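You operate a simulated robot arm through the tools that you are given. There is no shell and no other tool.

Carry out the task below with a simulated two-armed robot. There is one attempt and no reset: what you move stays moved.

## Task
Blow out rim holes Y25 and Y23, park the nozzle, then wipe the grit off the rim.
Fine: nozzle in its rest; wipe with the felt pad and put it back where it was; leave the other labelled holes. What is to be rubbed or washed off counts as gone when no trace of it is left.

The check looks at the end state, three seconds after you hand in, the way a careful person would. Anything else that was tipped, shoved, dropped, spilled or broken makes it a failure.

## Robot
Two 7-joint arms with fingered hands on one trunk that stands fixed in place. Base frame: the origin is at the foot of the trunk, x ahead of it, y to its left, z up. Units: mm, rad, N and s.
The left shoulder is at [60, 126, 1230], the right one opposite. With the tool pointing down near the work surface each hand reaches from about 100 to 700 mm from the base axis, measured 20 degrees to its own side. Payload 2.5 kg a hand.
Tool frame (each hand has its own): the origin (TCP) lies between the finger pads and is the grasp point; the fingertips stand 30 mm ahead of it; z points along the fingers, y is the line along which they close. The gripper opens to 104 mm; its body begins 35 mm behind the TCP. The gripper is a hand of 5 fingers: y runs from the thumb to the fingers, the wrist lies at [-15, -104, -178] in the tool frame, and closing takes about 1.5 s.
Orientation is that of the tool frame in the base frame, as a unit quaternion [x, y, z, w]. With the fingers straight down and the wrist toward the robot, the tool's x, y and z point along [0, 1, 0], [1, 0, 0] and [0, 0, -1] of the base frame.

## Interface
- The arms move only by the tool step_arm. It takes "left_moves", "right_moves" or both (then of equal length, played together; a hand with none holds still); each is a list of rows, each an object of numbers (a shift or turn left out is 0, a gripper value left out holds the last): "dx", "dy", "dz": the shift along the tool's x, y, z in mm; "ax", "ay", "az": the turn, a rotation vector about the tool's x, y, z in rad. In form: [{"dx": .., "dy": .., "dz": .., "ax": .., "ay": .., "az": ..}, ...]. A call has 1 to 20 rows; each row shifts and turns the commanded pose from where the row before left it, along the tool's axes as they then stand. "left_claw" and "right_claw" are, for a hand that has rows, the opening, from 0 (shut) to 1 (fully open), set as the call begins (left out, the last holds). Rows are played at 5 a second. More than 50 mm and 0.15 rad between two rows, or a gripper value outside its range, and nothing of the call is played. A pose out of reach is approached as far as the arm can. The call stops where the force on the tool passes 40 N (or 10 N more than at its start, if that is more) or the arm is blocked; 0.2 s more then pass. Each finger travels about 153 mm/s and halts on what it meets, pressing with about 34 N; the grip force reading is that of the motor and also rises with nothing between the fingers. The clock runs only during rows and for 0.2 s after the last one: add rows that do not move to give the fingers time. It gives the time, the measured TCP pose, the force on the tool (base axes), the opening and the grip force at its end, in the units of the frame above (readings bear some noise), with the torque about the TCP (base axes, N m) and any sound that the robot's microphone picked up, and new pictures: "views" is both (left out), scene, wrist or none (wrist: the cameras of the hands that moved).
- Cameras (640 x 400 px; columns grow to the right, rows downward): "scene" is now at [122.6, 28.3, 1431.5]; the picture's right is [0.35, -0.94, 0.00], its down [-0.59, -0.22, -0.78] and it looks along [0.73, 0.27, -0.63] (base axes); focal length 285 px, centre (320, 200). "left" rides on the left gripper at [-80, -78, -141] in its tool frame; the picture's right is [-0.78, -0.30, 0.56], its down [0.53, -0.78, 0.33] and it looks along [0.33, 0.56, 0.76] (tool axes); focal length 247 px, centre (320, 200). "right" rides on the right gripper at [80, -78, -141] in its tool frame; the picture's right is [-0.78, 0.30, -0.56], its down [-0.53, -0.78, 0.33] and it looks along [-0.33, 0.56, 0.76] (tool axes); focal length 247 px, centre (320, 200). There is no depth. A picture from a camera that has moved, and an enlarged one, comes with that camera's place and axes in the base frame and with its lens.
- move_column(by): slides the trunk up (or, below 0, down) by that many mm; the arms and the scene camera ride with it, the base frame stays. It gives what a move gives, with no picture.
- curl_fingers(index, middle, ring, little, thumb_bend, thumb_turn, hand): sets how far each is bent, from 0 (flat) to 1 (curled in); at 0.3 the hand is open as for a grip, at 0.7 the pads meet at the TCP. One left out holds its place. A second passes; each finger stops where it meets its share of the squeeze, and holds until it gets a number again. A gripper value or a shape takes the hand back. It gives what a move gives, with no picture; readings hold the bend of each and the force on index, middle, ring, little, thumb and palm. thumb_turn goes from beside the hand (0) to across from the fingers (1), as for a grip.
- preshape(shape, hand): the hand has 5 fingers and takes this shape, open, in about a second: jaw (thumb against the fingers, like two jaws); tri (thumb and two fingers); tip (a fingertip pinch); poke (one finger out to press); point (the index stretched); flat (the hand flat); cup (the hand cupped); fist (a fist). The gripper value then closes the fingers along that shape, each until it touches; the sizes above hold for jaw. It gives what a move gives, with no picture.
- turn_head(pan, tilt): turns the head with the scene camera to pan (to the left, within 1.501 rad either way) and tilt (down, from -0.506 to 1.204), counted from straight ahead of the robot. It gives what a move gives, and a new picture of the scene camera.
- inspect(camera, box): a new picture of the part [left, top, right, bottom] of that camera's present view, enlarged. It takes no simulated time.
- job_done(): hands the job in; it is judged then, once.

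Nothing tells you positions but the pictures and the camera data. Unless the task says otherwise, let go and move clear before handing in.

The tools are called after ">>>" as a command line: name --argument value ..., lists and objects as JSON in quotes. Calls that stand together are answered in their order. step_arm: Moves the arms, as the interface text tells. Its arguments: {"type":"object","properties":{"left_moves":{"type":"array"},"left_claw":{"type":"number"},"right_moves":{"type":"array"},"right_claw":{"type":"number"},"views":{"type":"string","enum":["both","scene","wrist","none"]}},"required":[]} The other tools are called the same way: move_column (by) moves the trunk up or down; preshape (shape, hand) gives the hand a shape; curl_fingers (index, middle, ring, little, thumb_bend, thumb_turn, hand) moves the fingers one by one; turn_head (pan, tilt) turns the head that bears the scene camera; inspect (camera, box) takes an enlarged picture of a part of a camera's view; job_done () hands the job in.

At the start:

```text
time_s: 0.0
left_tool_pos: [386.3, 294.1, 1238.4]
left_ee_rot: [0.707, 0.707, 0.0, 0.0]
left_wrist_force: [-0.4, 0.0, -0.5]
left_wrist_torque: [0.03, -0.02, 0.01]
left_grip_width: 103.7
left_finger_force: 0.1
left_shape: jaw
left_bend: [0.3, 0.3, 0.3, 0.3, 0.3, 0.98]
left_finger forces: [0.1, 0.0, 0.0, 0.0, 0.0, 0.0]
right_tool_pos: [527.8, -48.9, 1217.9]
right_ee_rot: [0.707, 0.707, 0.0, 0.0]
right_wrist_force: [-0.1, -0.2, 0.1]
right_wrist_torque: [-0.03, 0.0, -0.01]
right_grip_width: 103.9
right_finger_force: 0.0
right_shape: jaw
right_bend: [0.3, 0.3, 0.3, 0.3, 0.3, 0.98]
right_finger forces: [0.0, 0.0, 0.0, 0.0, 0.0, 0.1]
trunk travel left (down, up): [-625.0, 315.0]
head pan, tilt (commanded): [0.354, 0.675]
```

scene: 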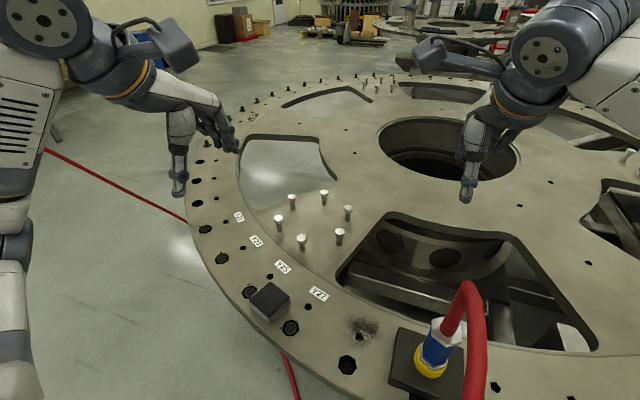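
right: 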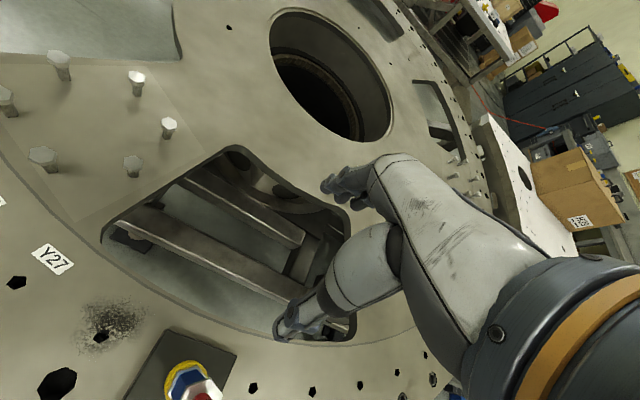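
left: 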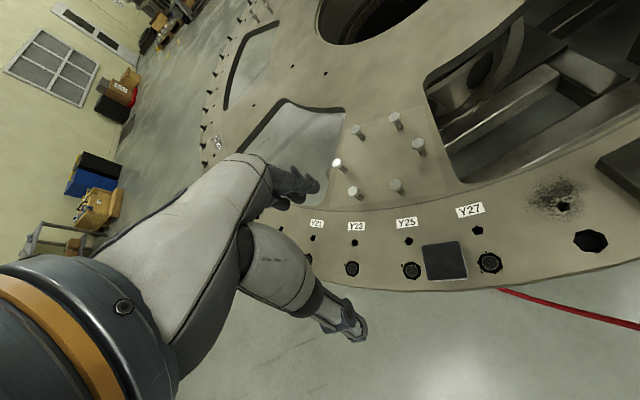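

I see a large flange with labels Y21–Y27, a dark felt block near Y25, a grit patch on the rim, and a blue/yellow nozzle with a red hose in a dark rest. I'll look closer before moving anything.

>>> inspect --camera "scene" --box '[180, 180, 400, 400]'

>>> inspect --camera "scene" --box '[330, 260, 530, 400]'

>>> inspect --camera "left" --box '[290, 170, 640, 330]'

>>> inspect --camera "right" --box '[0, 220, 280, 400]'

>>> turn_head --pan 0.0 --tilt 1.0

```text
1.82 times, centred on (290, 290) of scene
camera zoom: at [122.6, 28.3, 1431.5], right [0.35, -0.94, 0.0], down [-0.59, -0.22, -0.78], along [0.73, 0.27, -0.63], focal length 518 px, centre (374, 36)
```

zoom: 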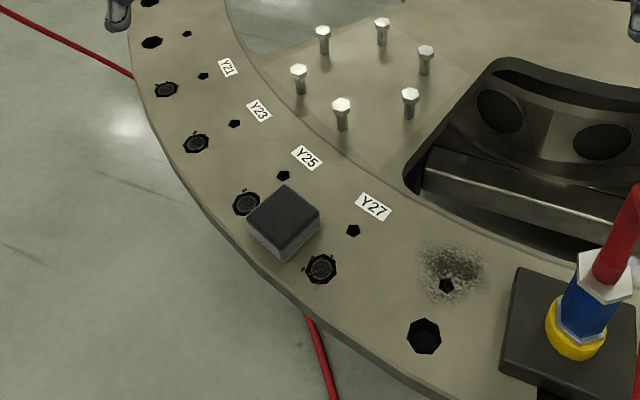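

```text
2.86 times, centred on (430, 330) of scene
camera zoom: at [122.6, 28.3, 1431.5], right [0.35, -0.94, 0.0], down [-0.59, -0.22, -0.78], along [0.73, 0.27, -0.63], focal length 814 px, centre (6, -171)
```

zoom: 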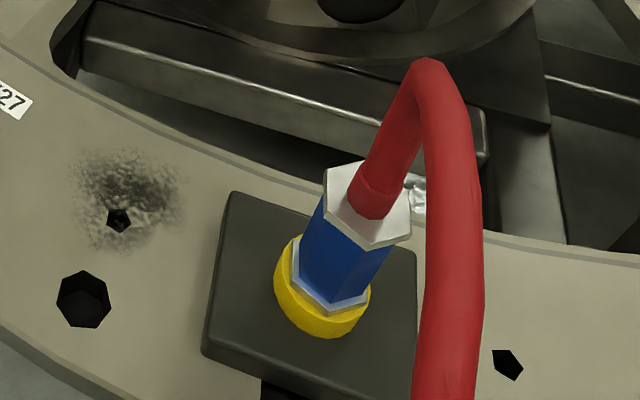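

```text
1.83 times, centred on (465, 250) of left
camera zoom: at [308.9, 214.5, 1379.3], right [-0.3, -0.78, -0.56], down [-0.78, 0.53, -0.33], along [0.56, 0.33, -0.76], focal length 452 px, centre (55, 109)
```

zoom: 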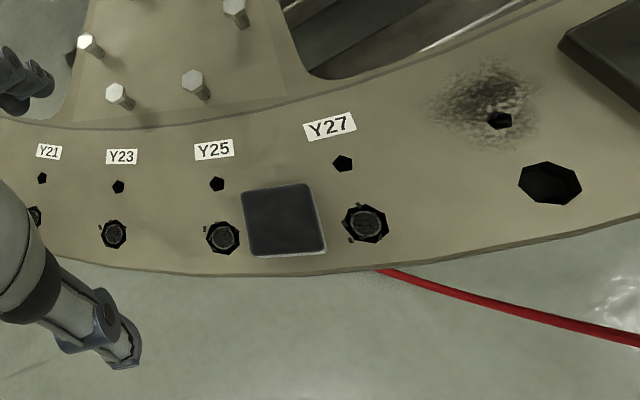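

```text
2.22 times, centred on (140, 310) of right
camera zoom: at [451.3, 32.0, 1358.1], right [0.3, -0.78, 0.56], down [-0.78, -0.53, -0.33], along [0.56, -0.33, -0.76], focal length 549 px, centre (720, -44)
```

zoom: 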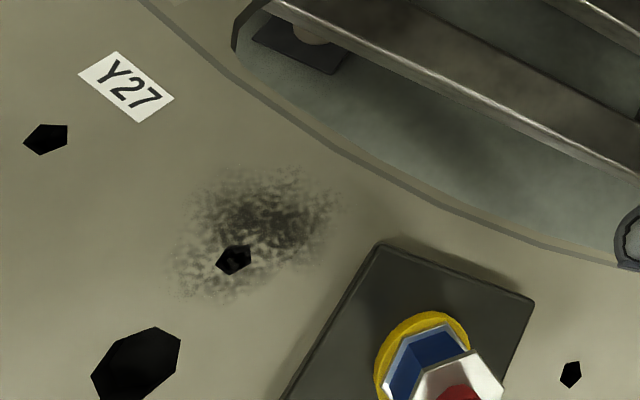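

```text
time_s: 0.8
left_tool_pos: [386.5, 295.0, 1238.5]
left_ee_rot: [0.707, 0.707, 0.001, -0.001]
left_wrist_force: [-0.2, 1.0, -1.2]
left_wrist_torque: [0.01, 0.02, 0.0]
left_grip_width: 103.6
left_finger_force: 0.1
left_shape: jaw
left_bend: [0.3, 0.3, 0.3, 0.3, 0.3, 0.98]
left_finger forces: [0.0, 0.0, 0.1, 0.0, 0.0, 0.1]
right_tool_pos: [529.2, -49.8, 1216.9]
right_ee_rot: [0.707, 0.707, 0.0, 0.0]
right_wrist_force: [0.2, 0.3, -0.7]
right_wrist_torque: [0.01, 0.01, 0.01]
right_grip_width: 103.6
right_finger_force: 0.0
right_shape: jaw
right_bend: [0.3, 0.3, 0.3, 0.3, 0.3, 0.98]
right_finger forces: [0.1, 0.0, 0.1, 0.1, 0.0, 0.1]
trunk travel left (down, up): [-625.0, 315.0]
head pan, tilt (commanded): [0.0, 1.0]
camera scene: at [111.8, -1.4, 1406.1], right [0.0, -1.0, 0.0], down [-0.84, 0.0, -0.54], along [0.54, 0.0, -0.84], focal length 285 px, centre (320, 200)
```

scene: 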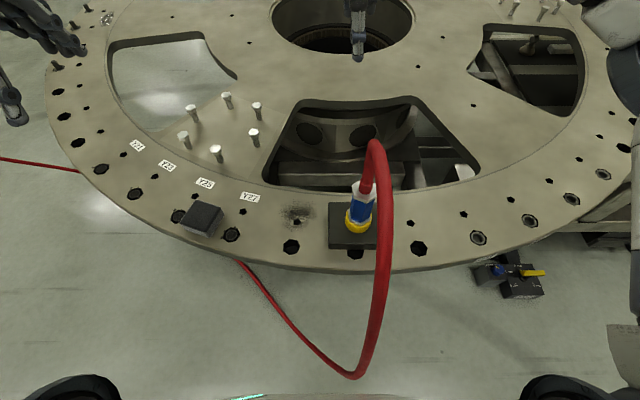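

The scene from above shows the nozzle in its rest, with the hose looping over the rim. There's also some valve-like thing low on the right. I'll zoom in on these.

>>> inspect --camera "scene" --box '[440, 230, 600, 330]'

>>> inspect --camera "scene" --box '[270, 130, 430, 270]'

>>> inspect --camera "scene" --box '[110, 120, 310, 270]'

>>> inspect --camera "scene" --box '[210, 240, 430, 400]'

```text
4.00 times, centred on (520, 280) of scene
camera zoom: at [111.8, -1.4, 1406.1], right [0.0, -1.0, 0.0], down [-0.84, 0.0, -0.54], along [0.54, 0.0, -0.84], focal length 1140 px, centre (-480, -120)
```

zoom: 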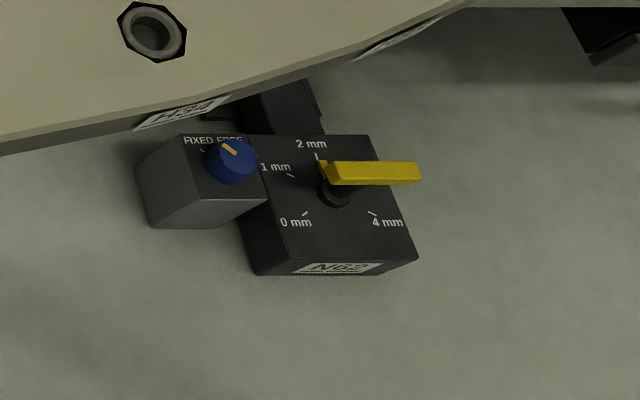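

```text
2.86 times, centred on (350, 200) of scene
camera zoom: at [111.8, -1.4, 1406.1], right [0.0, -1.0, 0.0], down [-0.84, 0.0, -0.54], along [0.54, 0.0, -0.84], focal length 814 px, centre (234, 200)
```

zoom: 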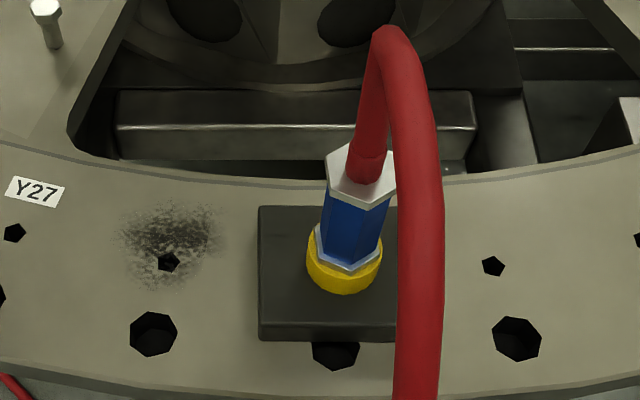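

```text
2.67 times, centred on (210, 195) of scene
camera zoom: at [111.8, -1.4, 1406.1], right [0.0, -1.0, 0.0], down [-0.84, 0.0, -0.54], along [0.54, 0.0, -0.84], focal length 760 px, centre (613, 213)
```

zoom: 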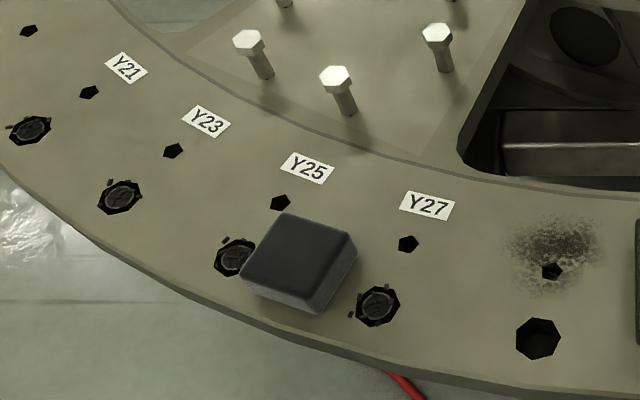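

```text
2.50 times, centred on (320, 320) of scene
camera zoom: at [111.8, -1.4, 1406.1], right [0.0, -1.0, 0.0], down [-0.84, 0.0, -0.54], along [0.54, 0.0, -0.84], focal length 712 px, centre (320, -100)
```

zoom: 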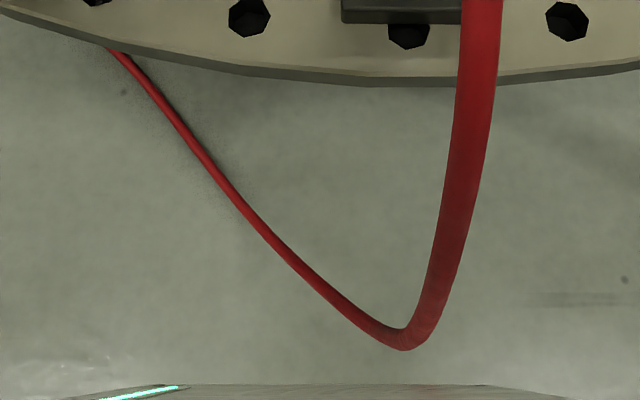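

The labelled holes look clogged and chips lie around the big outer ones. I'll zoom in on individual holes and on the nozzle to understand how it works.

>>> inspect --camera "scene" --box '[145, 155, 225, 225]'

>>> inspect --camera "scene" --box '[120, 150, 180, 205]'

>>> inspect --camera "scene" --box '[320, 170, 400, 260]'

>>> inspect --camera "scene" --box '[265, 195, 325, 255]'

>>> inspect --camera "left" --box '[380, 200, 520, 290]'

>>> inspect --camera "left" --box '[320, 210, 440, 290]'

```text
5.71 times, centred on (185, 190) of scene
camera zoom: at [111.8, -1.4, 1406.1], right [0.0, -1.0, 0.0], down [-0.84, 0.0, -0.54], along [0.54, 0.0, -0.84], focal length 1628 px, centre (1091, 257)
```

zoom: 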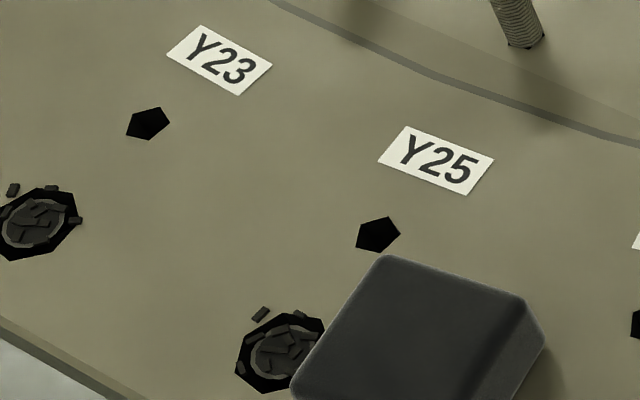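

```text
7.27 times, centred on (150, 178) of scene
camera zoom: at [111.8, -1.4, 1406.1], right [0.0, -1.0, 0.0], down [-0.84, 0.0, -0.54], along [0.54, 0.0, -0.84], focal length 2072 px, centre (1556, 364)
```

zoom: 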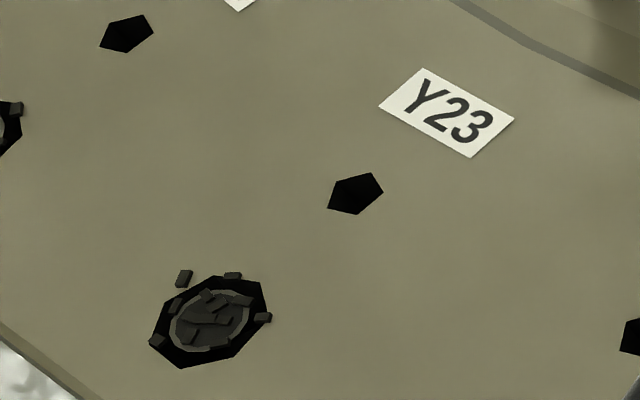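

```text
4.44 times, centred on (360, 215) of scene
camera zoom: at [111.8, -1.4, 1406.1], right [0.0, -1.0, 0.0], down [-0.84, 0.0, -0.54], along [0.54, 0.0, -0.84], focal length 1266 px, centre (142, 133)
```

zoom: 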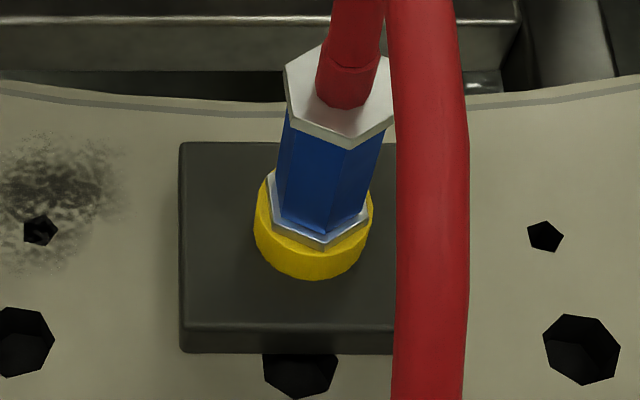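

```text
6.67 times, centred on (295, 225) of scene
camera zoom: at [111.8, -1.4, 1406.1], right [0.0, -1.0, 0.0], down [-0.84, 0.0, -0.54], along [0.54, 0.0, -0.84], focal length 1900 px, centre (487, 33)
```

zoom: 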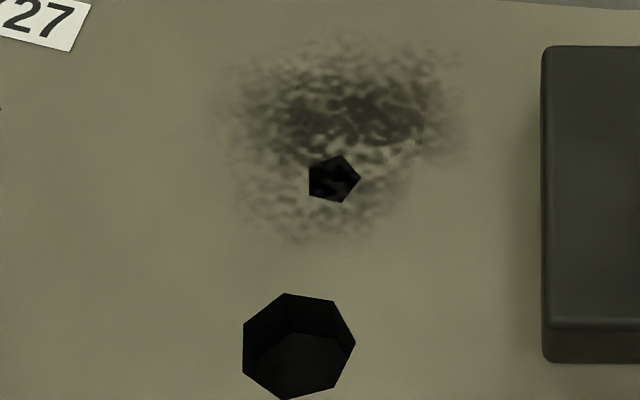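

```text
4.44 times, centred on (450, 245) of left
camera zoom: at [308.9, 214.5, 1379.3], right [-0.3, -0.78, -0.56], down [-0.78, 0.53, -0.33], along [0.56, 0.33, -0.76], focal length 1098 px, centre (-258, 0)
```

zoom: 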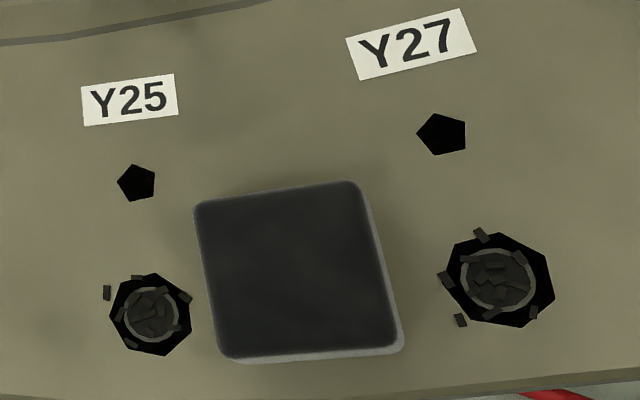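

```text
5.00 times, centred on (380, 250) of left
camera zoom: at [308.9, 214.5, 1379.3], right [-0.3, -0.78, -0.56], down [-0.78, 0.53, -0.33], along [0.56, 0.33, -0.76], focal length 1235 px, centre (20, -50)
```

zoom: 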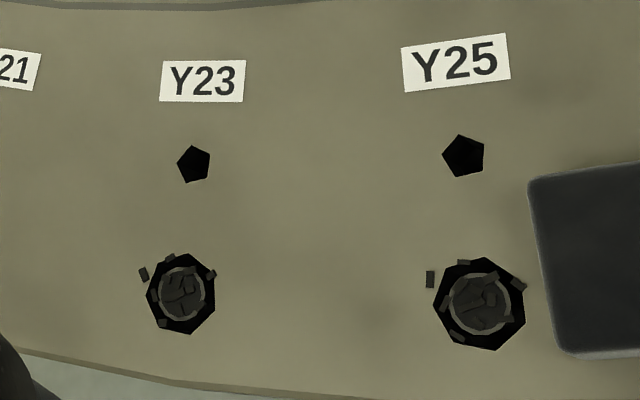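

The big outer holes at Y25 and Y23 are packed with chips, and the nozzle stands upright in its rest with the hose arching out of its top. I'll turn the left hand to point sideways (fingers toward −y) high up. That prepares a side grasp and gives a side view of the nozzle.

>>> step_arm --left_moves '[{"ay": -0.1428}, {"ay": -0.1428}, {"ay": -0.1428}, {"ay": -0.1428}, {"ay": -0.1428}, {"ay": -0.1428}, {"ay": -0.1428}, {"ay": -0.1428}, {"ay": -0.1428}, {"ay": -0.1428}, {"ay": -0.1428}, {"dx": 40}, {"dx": 40}, {"dx": 40}, {"dx": 40}]' --views "both"

```text
time_s: 4.0
left_tool_pos: [387.3, 296.9, 1079.4]
left_ee_rot: [0.5, 0.501, -0.499, 0.5]
left_wrist_force: [-0.9, -0.4, -0.4]
left_wrist_torque: [0.02, 0.02, 0.0]
left_grip_width: 103.9
left_finger_force: 0.0
left_shape: jaw
left_bend: [0.3, 0.3, 0.3, 0.3, 0.3, 0.98]
left_finger forces: [0.0, 0.1, 0.1, 0.0, 0.1, 0.0]
right_tool_pos: [528.8, -48.9, 1217.5]
right_ee_rot: [0.707, 0.707, 0.0, 0.0]
right_wrist_force: [0.1, -0.3, -0.9]
right_wrist_torque: [0.02, -0.05, -0.02]
right_grip_width: 103.7
right_finger_force: 0.1
right_shape: jaw
right_bend: [0.3, 0.3, 0.3, 0.3, 0.3, 0.98]
right_finger forces: [0.0, 0.1, 0.1, 0.0, 0.0, 0.0]
trunk travel left (down, up): [-625.0, 315.0]
head pan, tilt (commanded): [0.0, 1.0]
camera scene: at [111.8, -1.3, 1406.1], right [0.0, -1.0, 0.0], down [-0.84, 0.0, -0.54], along [0.54, 0.0, -0.84], focal length 285 px, centre (320, 200)
camera left: at [309.4, 438.1, 1158.2], right [-0.3, -0.56, 0.78], down [-0.78, -0.33, -0.53], along [0.56, -0.76, -0.33], focal length 247 px, centre (320, 200)
```

scene: 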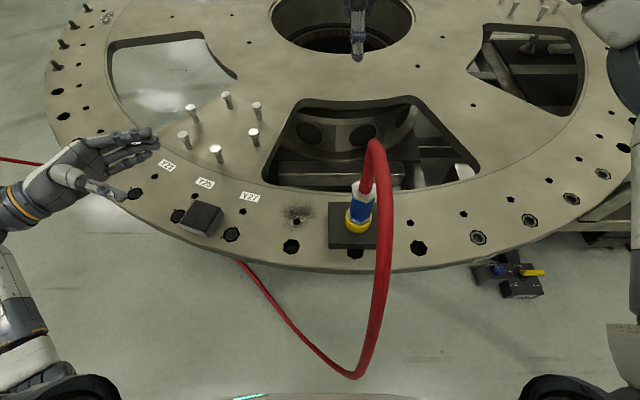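
left: 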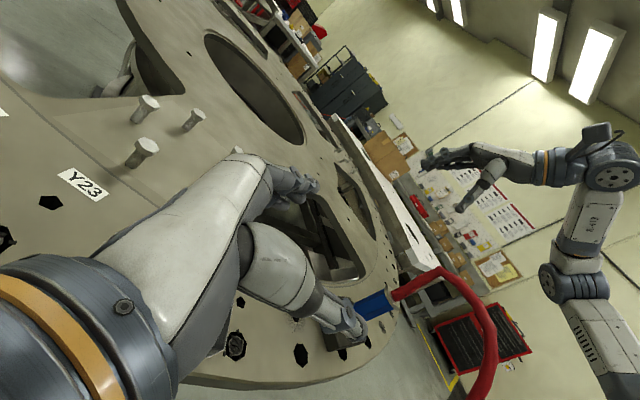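

>>> inspect --camera "left" --box '[300, 240, 520, 400]'

>>> inspect --camera "scene" --box '[40, 100, 240, 240]'

```text
2.50 times, centred on (410, 320) of left
camera zoom: at [309.4, 438.1, 1158.2], right [-0.3, -0.56, 0.78], down [-0.78, -0.33, -0.53], along [0.56, -0.76, -0.33], focal length 617 px, centre (95, -100)
```

zoom: 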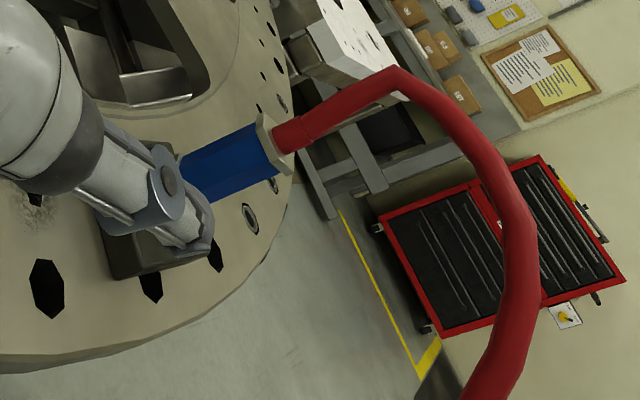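

```text
2.86 times, centred on (140, 170) of scene
camera zoom: at [111.8, -1.3, 1406.1], right [0.0, -1.0, 0.0], down [-0.84, 0.0, -0.54], along [0.54, 0.0, -0.84], focal length 814 px, centre (834, 286)
```

zoom: 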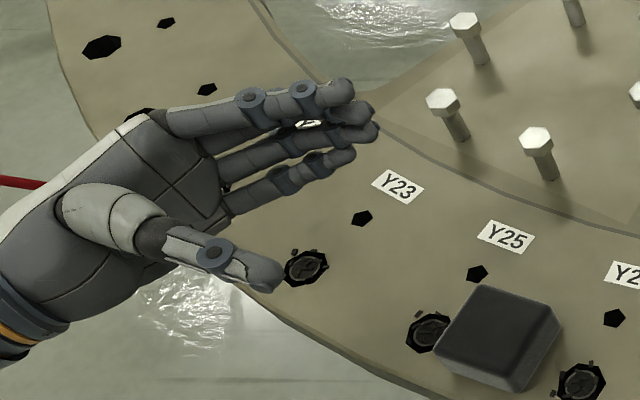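

The nozzle axis comes out near (387, −78), with the top nut at z≈1000. I'll move the open left hand to the left of it, level with the blue body but still well short, and check the line-up.

>>> step_arm --left_moves '[{"dz": 40}, {"dz": 40}, {"dz": 40}, {"dz": 40}, {"dz": 30, "dx": 20}, {"dx": 40}, {"dx": 40}, {"dx": 34}]' --views "both"

```text
time_s: 5.8
left_tool_pos: [386.6, 103.3, 944.6]
left_ee_rot: [0.5, 0.5, -0.499, 0.5]
left_wrist_force: [-0.2, -0.3, -0.7]
left_wrist_torque: [0.04, -0.02, -0.02]
left_grip_width: 103.8
left_finger_force: 0.2
left_shape: jaw
left_bend: [0.3, 0.3, 0.3, 0.3, 0.3, 0.98]
left_finger forces: [0.0, 0.0, 0.1, 0.1, 0.0, 0.0]
right_tool_pos: [529.2, -48.8, 1217.8]
right_ee_rot: [0.708, 0.707, 0.0, 0.0]
right_wrist_force: [0.4, -0.4, 0.1]
right_wrist_torque: [0.0, -0.02, -0.03]
right_grip_width: 103.5
right_finger_force: 0.1
right_shape: jaw
right_bend: [0.3, 0.3, 0.3, 0.3, 0.3, 0.98]
right_finger forces: [0.1, 0.1, 0.0, 0.1, 0.0, 0.1]
trunk travel left (down, up): [-625.0, 315.0]
head pan, tilt (commanded): [0.0, 1.0]
camera scene: at [111.9, -1.4, 1406.1], right [0.0, -1.0, 0.0], down [-0.84, 0.0, -0.54], along [0.54, 0.0, -0.84], focal length 285 px, centre (320, 200)
camera left: at [309.7, 245.0, 1023.2], right [-0.3, -0.56, 0.78], down [-0.78, -0.33, -0.54], along [0.56, -0.76, -0.33], focal length 247 px, centre (320, 200)
```

scene: 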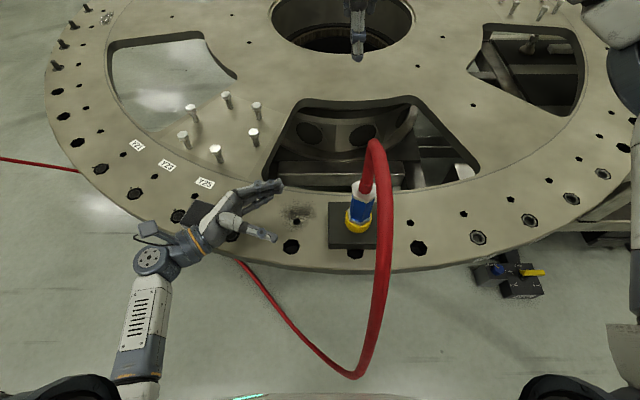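
left: 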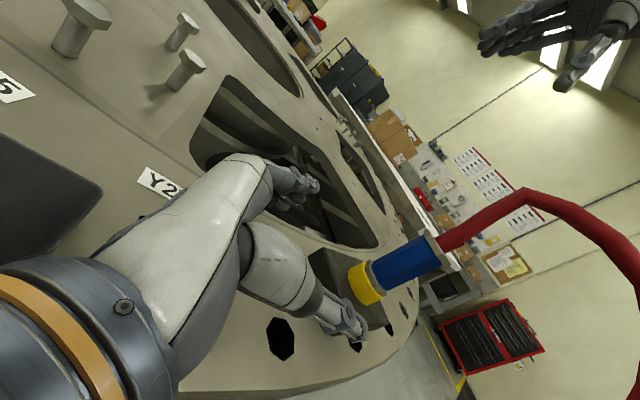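

The refined nozzle axis is at about (388, −78), with the blue body spanning z≈915–985. I'll advance the open hand toward it in stages.

>>> step_arm --left_moves '[{"dz": 30, "dx": -4, "dy": 1}, {"dz": 30}, {"dz": 30}, {"dz": 20}]' --views "both"

>>> inspect --camera "scene" --box '[220, 140, 420, 270]'

```text
time_s: 6.8
left_tool_pos: [386.5, -5.8, 949.1]
left_ee_rot: [0.5, 0.501, -0.499, 0.499]
left_wrist_force: [0.0, 0.3, 0.1]
left_wrist_torque: [0.0, -0.01, -0.02]
left_grip_width: 103.6
left_finger_force: 0.0
left_shape: jaw
left_bend: [0.3, 0.3, 0.3, 0.3, 0.3, 0.98]
left_finger forces: [0.0, 0.0, 0.0, 0.1, 0.0, 0.1]
right_tool_pos: [530.3, -48.9, 1217.0]
right_ee_rot: [0.707, 0.707, 0.0, 0.0]
right_wrist_force: [0.1, -0.6, -0.1]
right_wrist_torque: [0.01, -0.01, 0.01]
right_grip_width: 103.9
right_finger_force: 0.0
right_shape: jaw
right_bend: [0.3, 0.3, 0.3, 0.3, 0.3, 0.98]
right_finger forces: [0.1, 0.0, 0.0, 0.0, 0.0, 0.0]
trunk travel left (down, up): [-625.0, 315.0]
head pan, tilt (commanded): [0.0, 1.0]
camera scene: at [111.8, -1.5, 1406.1], right [0.0, -1.0, 0.0], down [-0.84, 0.0, -0.54], along [0.54, 0.0, -0.84], focal length 285 px, centre (320, 200)
camera left: at [309.3, 135.1, 1028.2], right [-0.3, -0.56, 0.78], down [-0.78, -0.33, -0.54], along [0.56, -0.76, -0.34], focal length 247 px, centre (320, 200)
```

scene: 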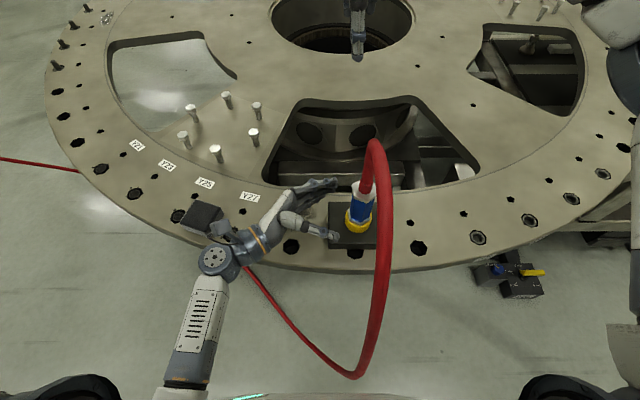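
left: 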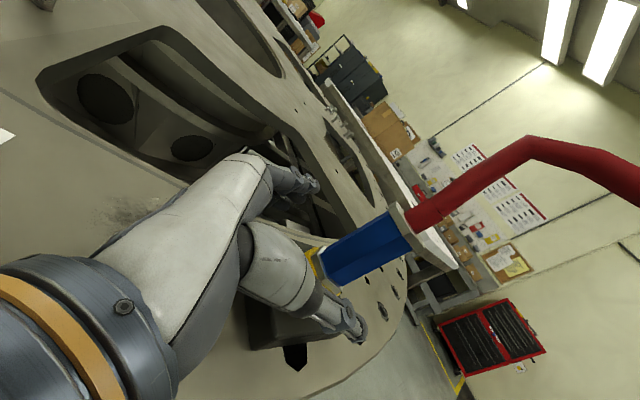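

```text
3.08 times, centred on (320, 205) of scene
camera zoom: at [111.8, -1.5, 1406.1], right [0.0, -1.0, 0.0], down [-0.84, 0.0, -0.54], along [0.54, 0.0, -0.84], focal length 877 px, centre (320, 185)
```

zoom: 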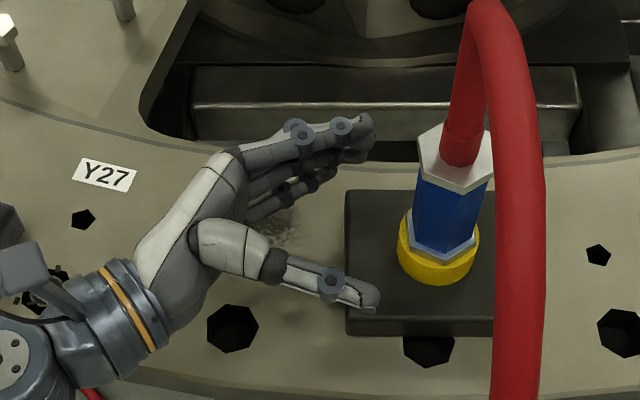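

Alignment looks good: the blue body sits midway between thumb and fingers. I'll advance the last 72 mm and then close gently.

>>> step_arm --left_moves '[{"dz": 20}, {"dz": 20}, {"dz": 16}, {"dz": 16}]' --views "both"

>>> inspect --camera "scene" --box '[260, 140, 460, 270]'

```text
time_s: 7.8
left_tool_pos: [386.8, -77.6, 949.4]
left_ee_rot: [0.5, 0.5, -0.5, 0.499]
left_wrist_force: [0.5, -0.1, 0.1]
left_wrist_torque: [0.02, 0.0, 0.02]
left_grip_width: 104.0
left_finger_force: 0.1
left_shape: jaw
left_bend: [0.3, 0.3, 0.3, 0.3, 0.3, 0.98]
left_finger forces: [0.1, 0.0, 0.0, 0.1, 0.0, 0.0]
right_tool_pos: [529.7, -49.2, 1218.4]
right_ee_rot: [0.707, 0.707, 0.0, 0.0]
right_wrist_force: [0.2, 0.3, 0.6]
right_wrist_torque: [-0.02, 0.0, 0.0]
right_grip_width: 103.7
right_finger_force: 0.1
right_shape: jaw
right_bend: [0.3, 0.3, 0.3, 0.3, 0.3, 0.98]
right_finger forces: [0.1, 0.1, 0.0, 0.0, 0.0, 0.0]
trunk travel left (down, up): [-625.0, 315.0]
head pan, tilt (commanded): [0.0, 1.0]
camera scene: at [111.8, -1.5, 1406.1], right [0.0, -1.0, 0.0], down [-0.84, 0.0, -0.54], along [0.54, 0.0, -0.84], focal length 285 px, centre (320, 200)
camera left: at [310.2, 63.8, 1028.9], right [-0.3, -0.56, 0.78], down [-0.78, -0.33, -0.54], along [0.56, -0.76, -0.34], focal length 247 px, centre (320, 200)
```

scene: 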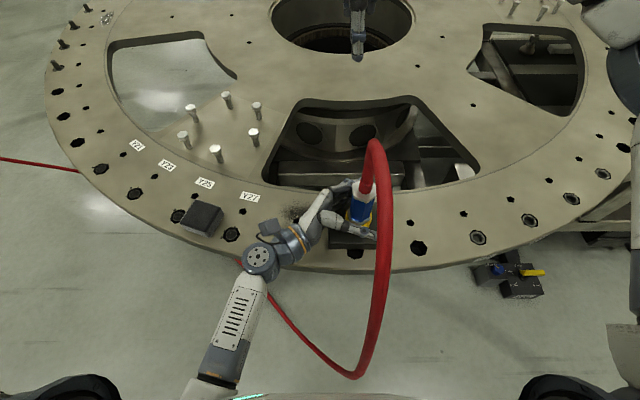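
left: 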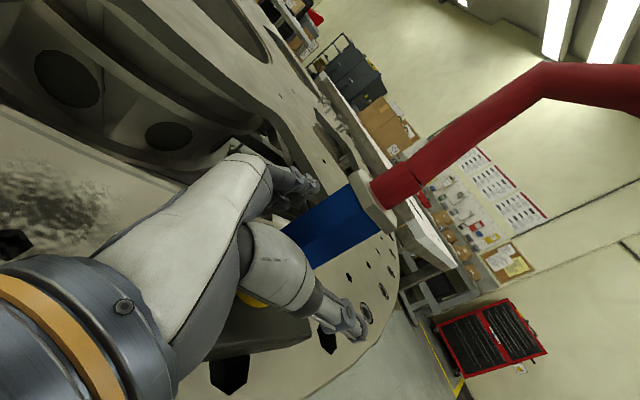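

```text
3.08 times, centred on (360, 205) of scene
camera zoom: at [111.8, -1.5, 1406.1], right [0.0, -1.0, 0.0], down [-0.84, 0.0, -0.54], along [0.54, 0.0, -0.84], focal length 877 px, centre (197, 185)
```

zoom: 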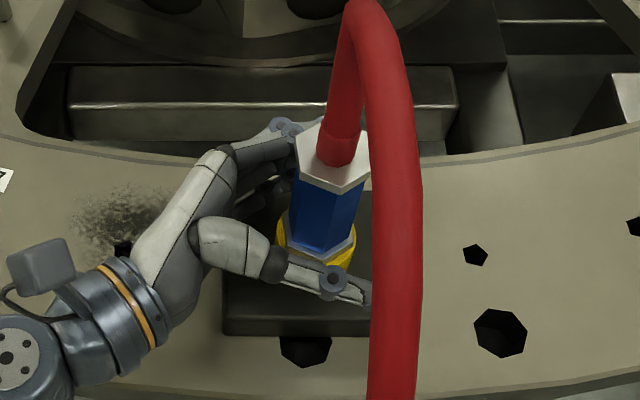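

The nozzle is inside the open hand. I'll close the hand on the blue body and give it time.

>>> step_arm --left_moves '[{}, {}, {}, {}, {}, {}, {}, {}, {}]' --left_claw 0 --views "both"

>>> inspect --camera "scene" --box '[260, 140, 460, 270]'

```text
time_s: 9.8
left_tool_pos: [388.3, -78.8, 949.1]
left_ee_rot: [0.5, 0.5, -0.5, 0.5]
left_wrist_force: [2.2, -0.8, 0.6]
left_wrist_torque: [-0.07, -0.16, -0.06]
left_grip_width: 22.6
left_finger_force: 33.9
left_shape: jaw
left_bend: [0.74, 0.64, 0.54, 0.43, 0.79, 1.0]
left_finger forces: [18.2, 4.6, 3.4, 2.8, 27.7, 0.1]
right_tool_pos: [529.3, -49.0, 1218.0]
right_ee_rot: [0.707, 0.707, 0.0, -0.001]
right_wrist_force: [-0.7, 0.6, 0.5]
right_wrist_torque: [-0.03, -0.01, 0.0]
right_grip_width: 103.9
right_finger_force: 0.1
right_shape: jaw
right_bend: [0.3, 0.3, 0.3, 0.3, 0.3, 0.98]
right_finger forces: [0.1, 0.1, 0.1, 0.0, 0.0, 0.1]
trunk travel left (down, up): [-625.0, 315.0]
head pan, tilt (commanded): [0.0, 1.0]
camera scene: at [112.0, -1.7, 1406.1], right [0.0, -1.0, 0.0], down [-0.84, 0.0, -0.54], along [0.54, 0.0, -0.84], focal length 285 px, centre (320, 200)
camera left: at [310.3, 63.8, 1029.0], right [-0.3, -0.56, 0.78], down [-0.78, -0.33, -0.54], along [0.56, -0.76, -0.33], focal length 247 px, centre (320, 200)
```

scene: 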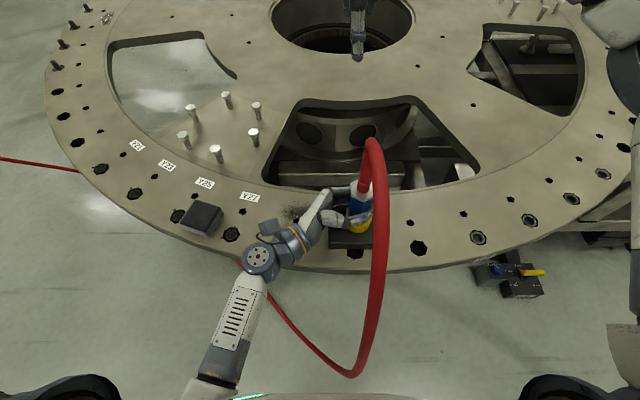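
left: 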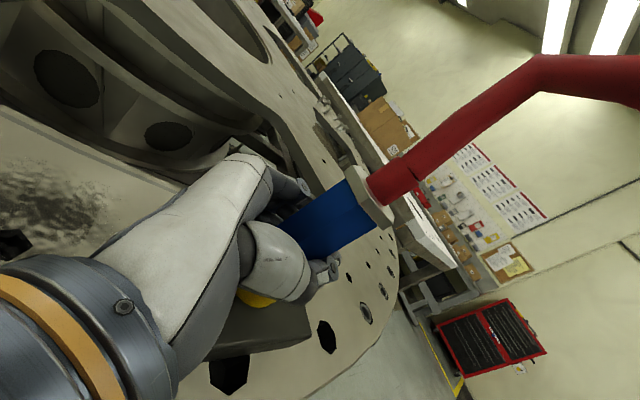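

```text
3.08 times, centred on (360, 205) of scene
camera zoom: at [112.0, -1.7, 1406.1], right [0.0, -1.0, 0.0], down [-0.84, 0.0, -0.54], along [0.54, 0.0, -0.84], focal length 877 px, centre (197, 185)
```

zoom: 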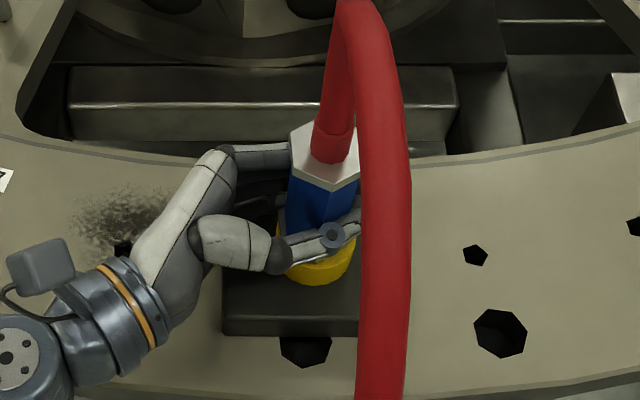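

The grip holds (thumb 28 N, index 18 N). I'll lift the nozzle straight up a little and check that it comes out cleanly.

>>> step_arm --left_moves '[{"dx": -8}, {"dx": -8}, {"dx": -8}, {"dx": -8}]' --views "both"

>>> inspect --camera "scene" --box '[260, 130, 460, 270]'

```text
time_s: 10.8
left_tool_pos: [386.5, -78.0, 980.2]
left_ee_rot: [-0.5, -0.501, 0.501, -0.499]
left_wrist_force: [0.2, 0.7, -2.2]
left_wrist_torque: [-0.01, 0.01, 0.02]
left_grip_width: 22.5
left_finger_force: 34.8
left_shape: jaw
left_bend: [0.75, 0.73, 0.55, 0.71, 0.8, 1.0]
left_finger forces: [17.8, 4.1, 3.2, 0.7, 27.2, 0.0]
right_tool_pos: [529.4, -50.1, 1218.1]
right_ee_rot: [0.707, 0.707, 0.001, 0.0]
right_wrist_force: [0.3, -0.3, -0.4]
right_wrist_torque: [0.02, 0.04, 0.01]
right_grip_width: 103.5
right_finger_force: 0.0
right_shape: jaw
right_bend: [0.3, 0.3, 0.3, 0.3, 0.3, 0.98]
right_finger forces: [0.0, 0.0, 0.1, 0.0, 0.0, 0.1]
trunk travel left (down, up): [-625.0, 315.0]
head pan, tilt (commanded): [0.0, 1.0]
camera scene: at [111.9, -1.4, 1406.1], right [0.0, -1.0, 0.0], down [-0.84, 0.0, -0.54], along [0.54, 0.0, -0.84], focal length 285 px, centre (320, 200)
camera left: at [309.9, 63.3, 1059.5], right [-0.3, -0.56, 0.78], down [-0.78, -0.33, -0.53], along [0.56, -0.76, -0.34], focal length 247 px, centre (320, 200)
```

scene: 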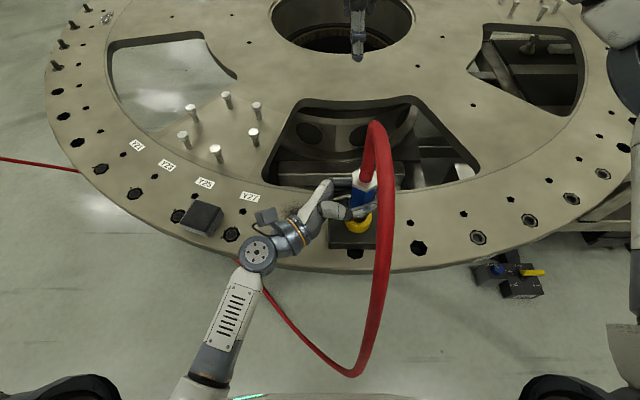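
left: 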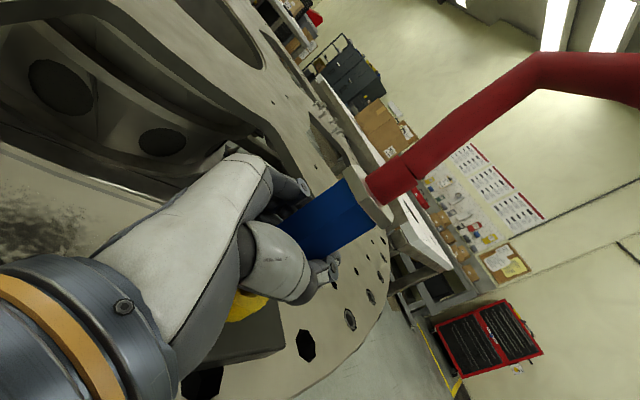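

```text
2.86 times, centred on (360, 200) of scene
camera zoom: at [111.9, -1.4, 1406.1], right [0.0, -1.0, 0.0], down [-0.84, 0.0, -0.54], along [0.54, 0.0, -0.84], focal length 814 px, centre (206, 200)
```

zoom: 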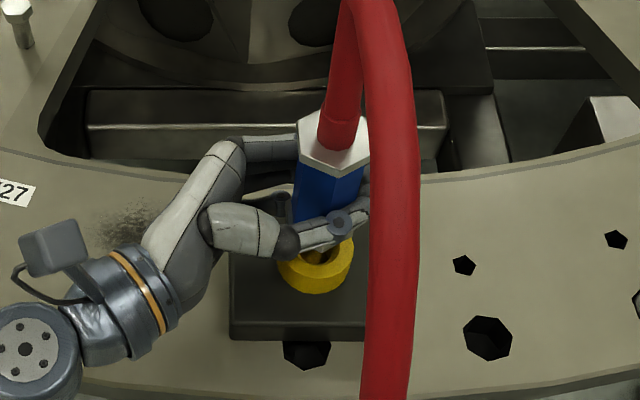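

The yellow ring is the socket on the rest, and the nozzle is lifting out of it. I'll raise it further to see the tip.

>>> step_arm --left_moves '[{"dx": -15}, {"dx": -15}, {"dx": -15}, {"dx": -15}, {"dx": -15}]' --views "both"

>>> inspect --camera "scene" --box '[260, 130, 460, 270]'

>>> inspect --camera "right" --box '[0, 200, 320, 400]'

```text
time_s: 12.0
left_tool_pos: [386.8, -78.7, 1055.6]
left_ee_rot: [0.501, 0.5, -0.499, 0.5]
left_wrist_force: [-0.1, 0.1, -3.2]
left_wrist_torque: [-0.02, 0.04, -0.02]
left_grip_width: 22.8
left_finger_force: 34.2
left_shape: jaw
left_bend: [0.75, 0.73, 0.55, 0.71, 0.8, 1.0]
left_finger forces: [17.7, 4.3, 3.2, 0.6, 27.0, 0.0]
right_tool_pos: [529.5, -49.6, 1218.2]
right_ee_rot: [0.708, 0.706, 0.0, 0.001]
right_wrist_force: [0.2, 0.7, 0.6]
right_wrist_torque: [-0.02, 0.02, 0.0]
right_grip_width: 103.7
right_finger_force: 0.1
right_shape: jaw
right_bend: [0.3, 0.3, 0.3, 0.3, 0.3, 0.98]
right_finger forces: [0.0, 0.0, 0.1, 0.0, 0.1, 0.0]
trunk travel left (down, up): [-625.0, 315.0]
head pan, tilt (commanded): [0.0, 1.0]
camera scene: at [111.9, -1.5, 1406.0], right [0.0, -1.0, 0.0], down [-0.84, 0.0, -0.54], along [0.54, 0.0, -0.84], focal length 285 px, centre (320, 200)
camera left: at [310.0, 62.3, 1136.2], right [-0.3, -0.56, 0.78], down [-0.78, -0.33, -0.53], along [0.56, -0.76, -0.34], focal length 247 px, centre (320, 200)
```

scene: 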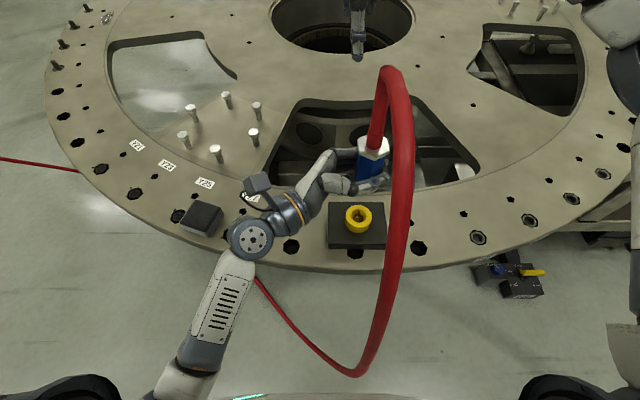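
left: 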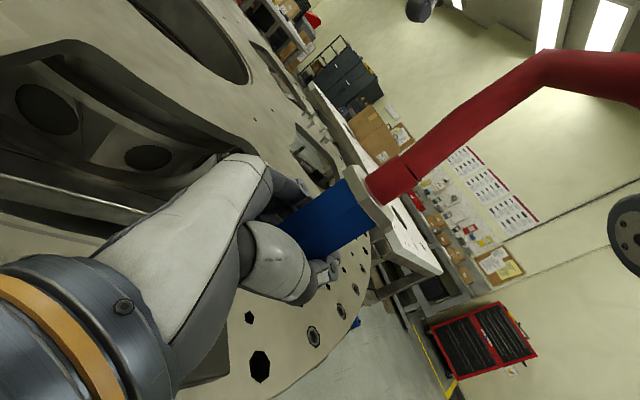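

```text
2.86 times, centred on (360, 200) of scene
camera zoom: at [111.9, -1.5, 1406.0], right [0.0, -1.0, 0.0], down [-0.84, 0.0, -0.54], along [0.54, 0.0, -0.84], focal length 814 px, centre (206, 200)
```

zoom: 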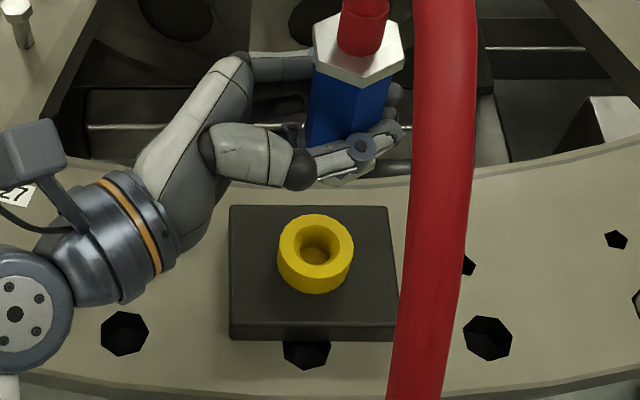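

```text
2.00 times, centred on (160, 300) of right
camera zoom: at [451.5, 32.0, 1358.0], right [0.3, -0.78, 0.56], down [-0.78, -0.53, -0.33], along [0.56, -0.33, -0.76], focal length 494 px, centre (640, 0)
```

zoom: 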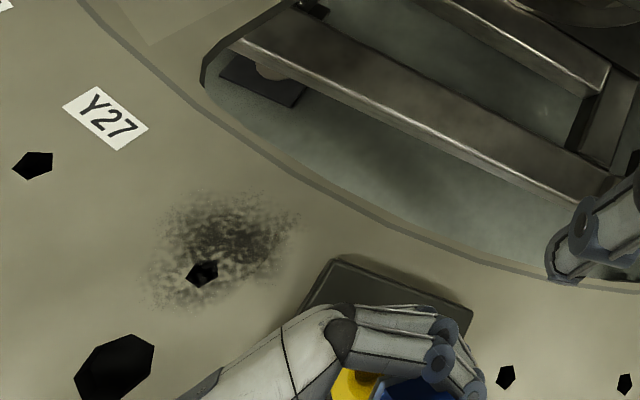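

The yellow socket stays on the block and the nozzle body hangs from my left hand, but I can't see its tip. I'll swing the idle right hand out to the right and turn it to look leftward, so its camera acts as a side-view camera.

>>> step_arm --right_moves '[{"dx": -45, "dy": -15}, {"dx": -45, "dy": -15}, {"dx": -45, "dy": -15}, {"dx": -45, "dy": -15}, {"dx": -45, "dy": -15}, {"dx": -45, "dy": -15}, {"ay": 0.1428}, {"ay": 0.1428}, {"ay": 0.1428}, {"ay": 0.1428}, {"ay": 0.1428}, {"ay": 0.1428}, {"ay": 0.1428}, {"ay": 0.1428}, {"ay": 0.1428}, {"ay": 0.1428}, {"ay": 0.1428}, {"dx": -40}, {"dx": -40}, {"dx": -40}]' --views "both"

```text
time_s: 16.2
left_tool_pos: [387.9, -79.1, 1056.9]
left_ee_rot: [0.5, 0.501, -0.5, 0.499]
left_wrist_force: [1.0, 0.9, -2.8]
left_wrist_torque: [-0.02, 0.02, -0.01]
left_grip_width: 22.8
left_finger_force: 33.9
left_shape: jaw
left_bend: [0.75, 0.73, 0.55, 0.71, 0.8, 1.0]
left_finger forces: [17.7, 4.1, 3.2, 0.4, 26.9, 0.1]
right_tool_pos: [440.2, -321.2, 1096.0]
right_ee_rot: [0.5, 0.5, 0.501, -0.5]
right_wrist_force: [0.8, 0.2, -0.3]
right_wrist_torque: [-0.01, 0.0, -0.02]
right_grip_width: 103.7
right_finger_force: 0.0
right_shape: jaw
right_bend: [0.3, 0.3, 0.3, 0.3, 0.3, 0.98]
right_finger forces: [0.0, 0.1, 0.1, 0.2, 0.0, 0.0]
right hand out of reach, approached as far as the arm can: row 15
trunk travel left (down, up): [-625.0, 315.0]
head pan, tilt (commanded): [0.0, 1.0]
camera scene: at [112.1, -1.7, 1406.1], right [0.0, -1.0, 0.0], down [-0.84, 0.0, -0.54], along [0.54, 0.0, -0.84], focal length 285 px, centre (320, 200)
camera right: at [362.2, -460.5, 1175.1], right [0.3, -0.56, -0.78], down [-0.78, 0.33, -0.53], along [0.56, 0.76, -0.33], focal length 247 px, centre (320, 200)
```

scene: 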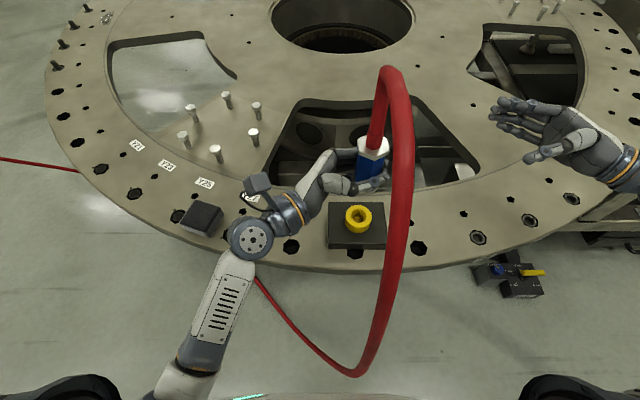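
right: 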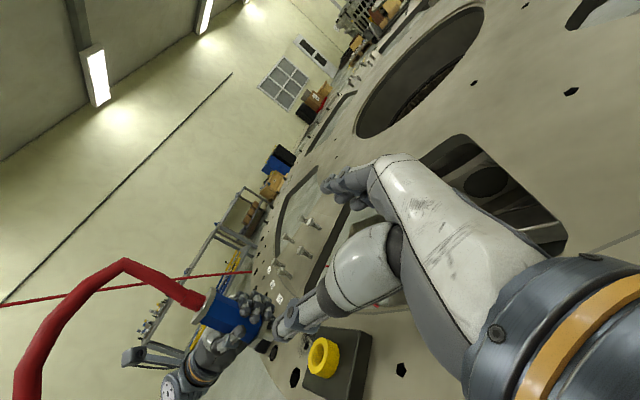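

>>> inspect --camera "right" --box '[160, 270, 380, 400]'

>>> inspect --camera "right" --box '[100, 180, 300, 320]'

```text
2.91 times, centred on (270, 335) of right
camera zoom: at [362.2, -460.5, 1175.1], right [0.3, -0.56, -0.78], down [-0.78, 0.33, -0.53], along [0.56, 0.76, -0.33], focal length 718 px, centre (466, -193)
```

zoom: 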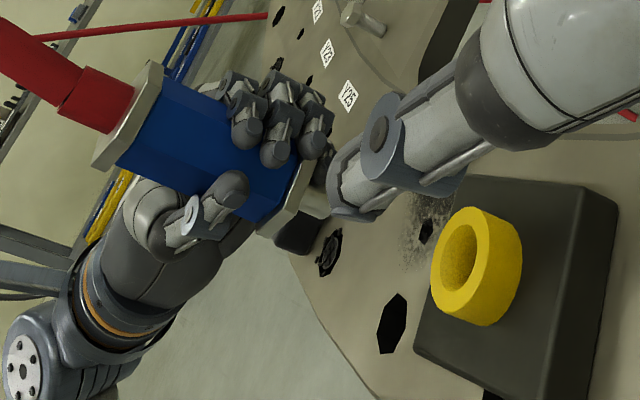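

```text
2.86 times, centred on (200, 250) of right
camera zoom: at [362.2, -460.5, 1175.1], right [0.3, -0.56, -0.78], down [-0.78, 0.33, -0.53], along [0.56, 0.76, -0.33], focal length 706 px, centre (663, 57)
```

zoom: 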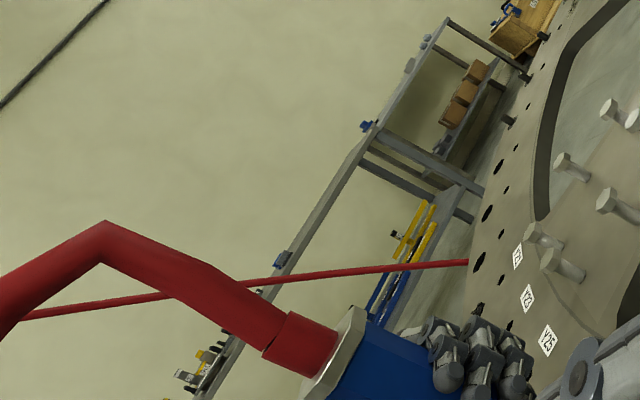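

>>> step_arm --right_moves '[{"dy": 25}, {"dy": 25}]' --views "none"

>>> inspect --camera "right" --box '[160, 270, 380, 400]'

```text
time_s: 16.8
left_tool_pos: [388.3, -78.6, 1056.8]
left_ee_rot: [0.5, 0.5, -0.499, 0.5]
left_wrist_force: [0.4, 0.5, -2.6]
left_wrist_torque: [0.0, 0.03, -0.02]
left_grip_width: 22.7
left_finger_force: 33.9
left_shape: jaw
left_bend: [0.75, 0.73, 0.55, 0.71, 0.8, 1.0]
left_finger forces: [17.7, 4.1, 3.1, 0.5, 26.7, 0.0]
right_tool_pos: [489.4, -319.7, 1096.3]
right_ee_rot: [0.501, 0.5, 0.499, -0.5]
right_wrist_force: [0.0, 0.6, 0.0]
right_wrist_torque: [-0.01, -0.01, 0.02]
right_grip_width: 103.4
right_finger_force: 0.2
right_shape: jaw
right_bend: [0.3, 0.3, 0.3, 0.3, 0.3, 0.98]
right_finger forces: [0.1, 0.1, 0.1, 0.1, 0.0, 0.0]
trunk travel left (down, up): [-625.0, 315.0]
head pan, tilt (commanded): [0.0, 1.0]
```

```text
2.91 times, centred on (270, 335) of right
camera zoom: at [412.4, -460.6, 1176.4], right [0.29, -0.56, -0.78], down [-0.78, 0.33, -0.53], along [0.56, 0.76, -0.34], focal length 718 px, centre (466, -193)
```

zoom: 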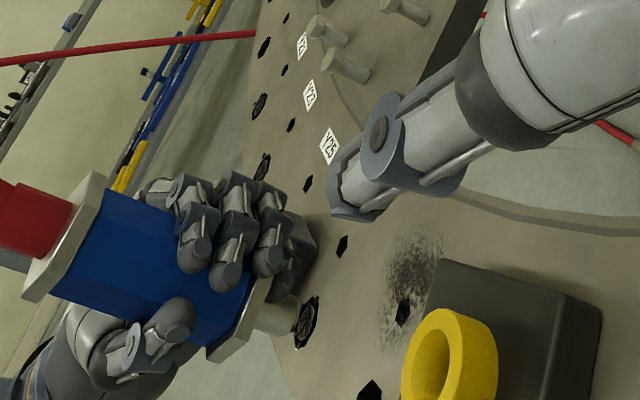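

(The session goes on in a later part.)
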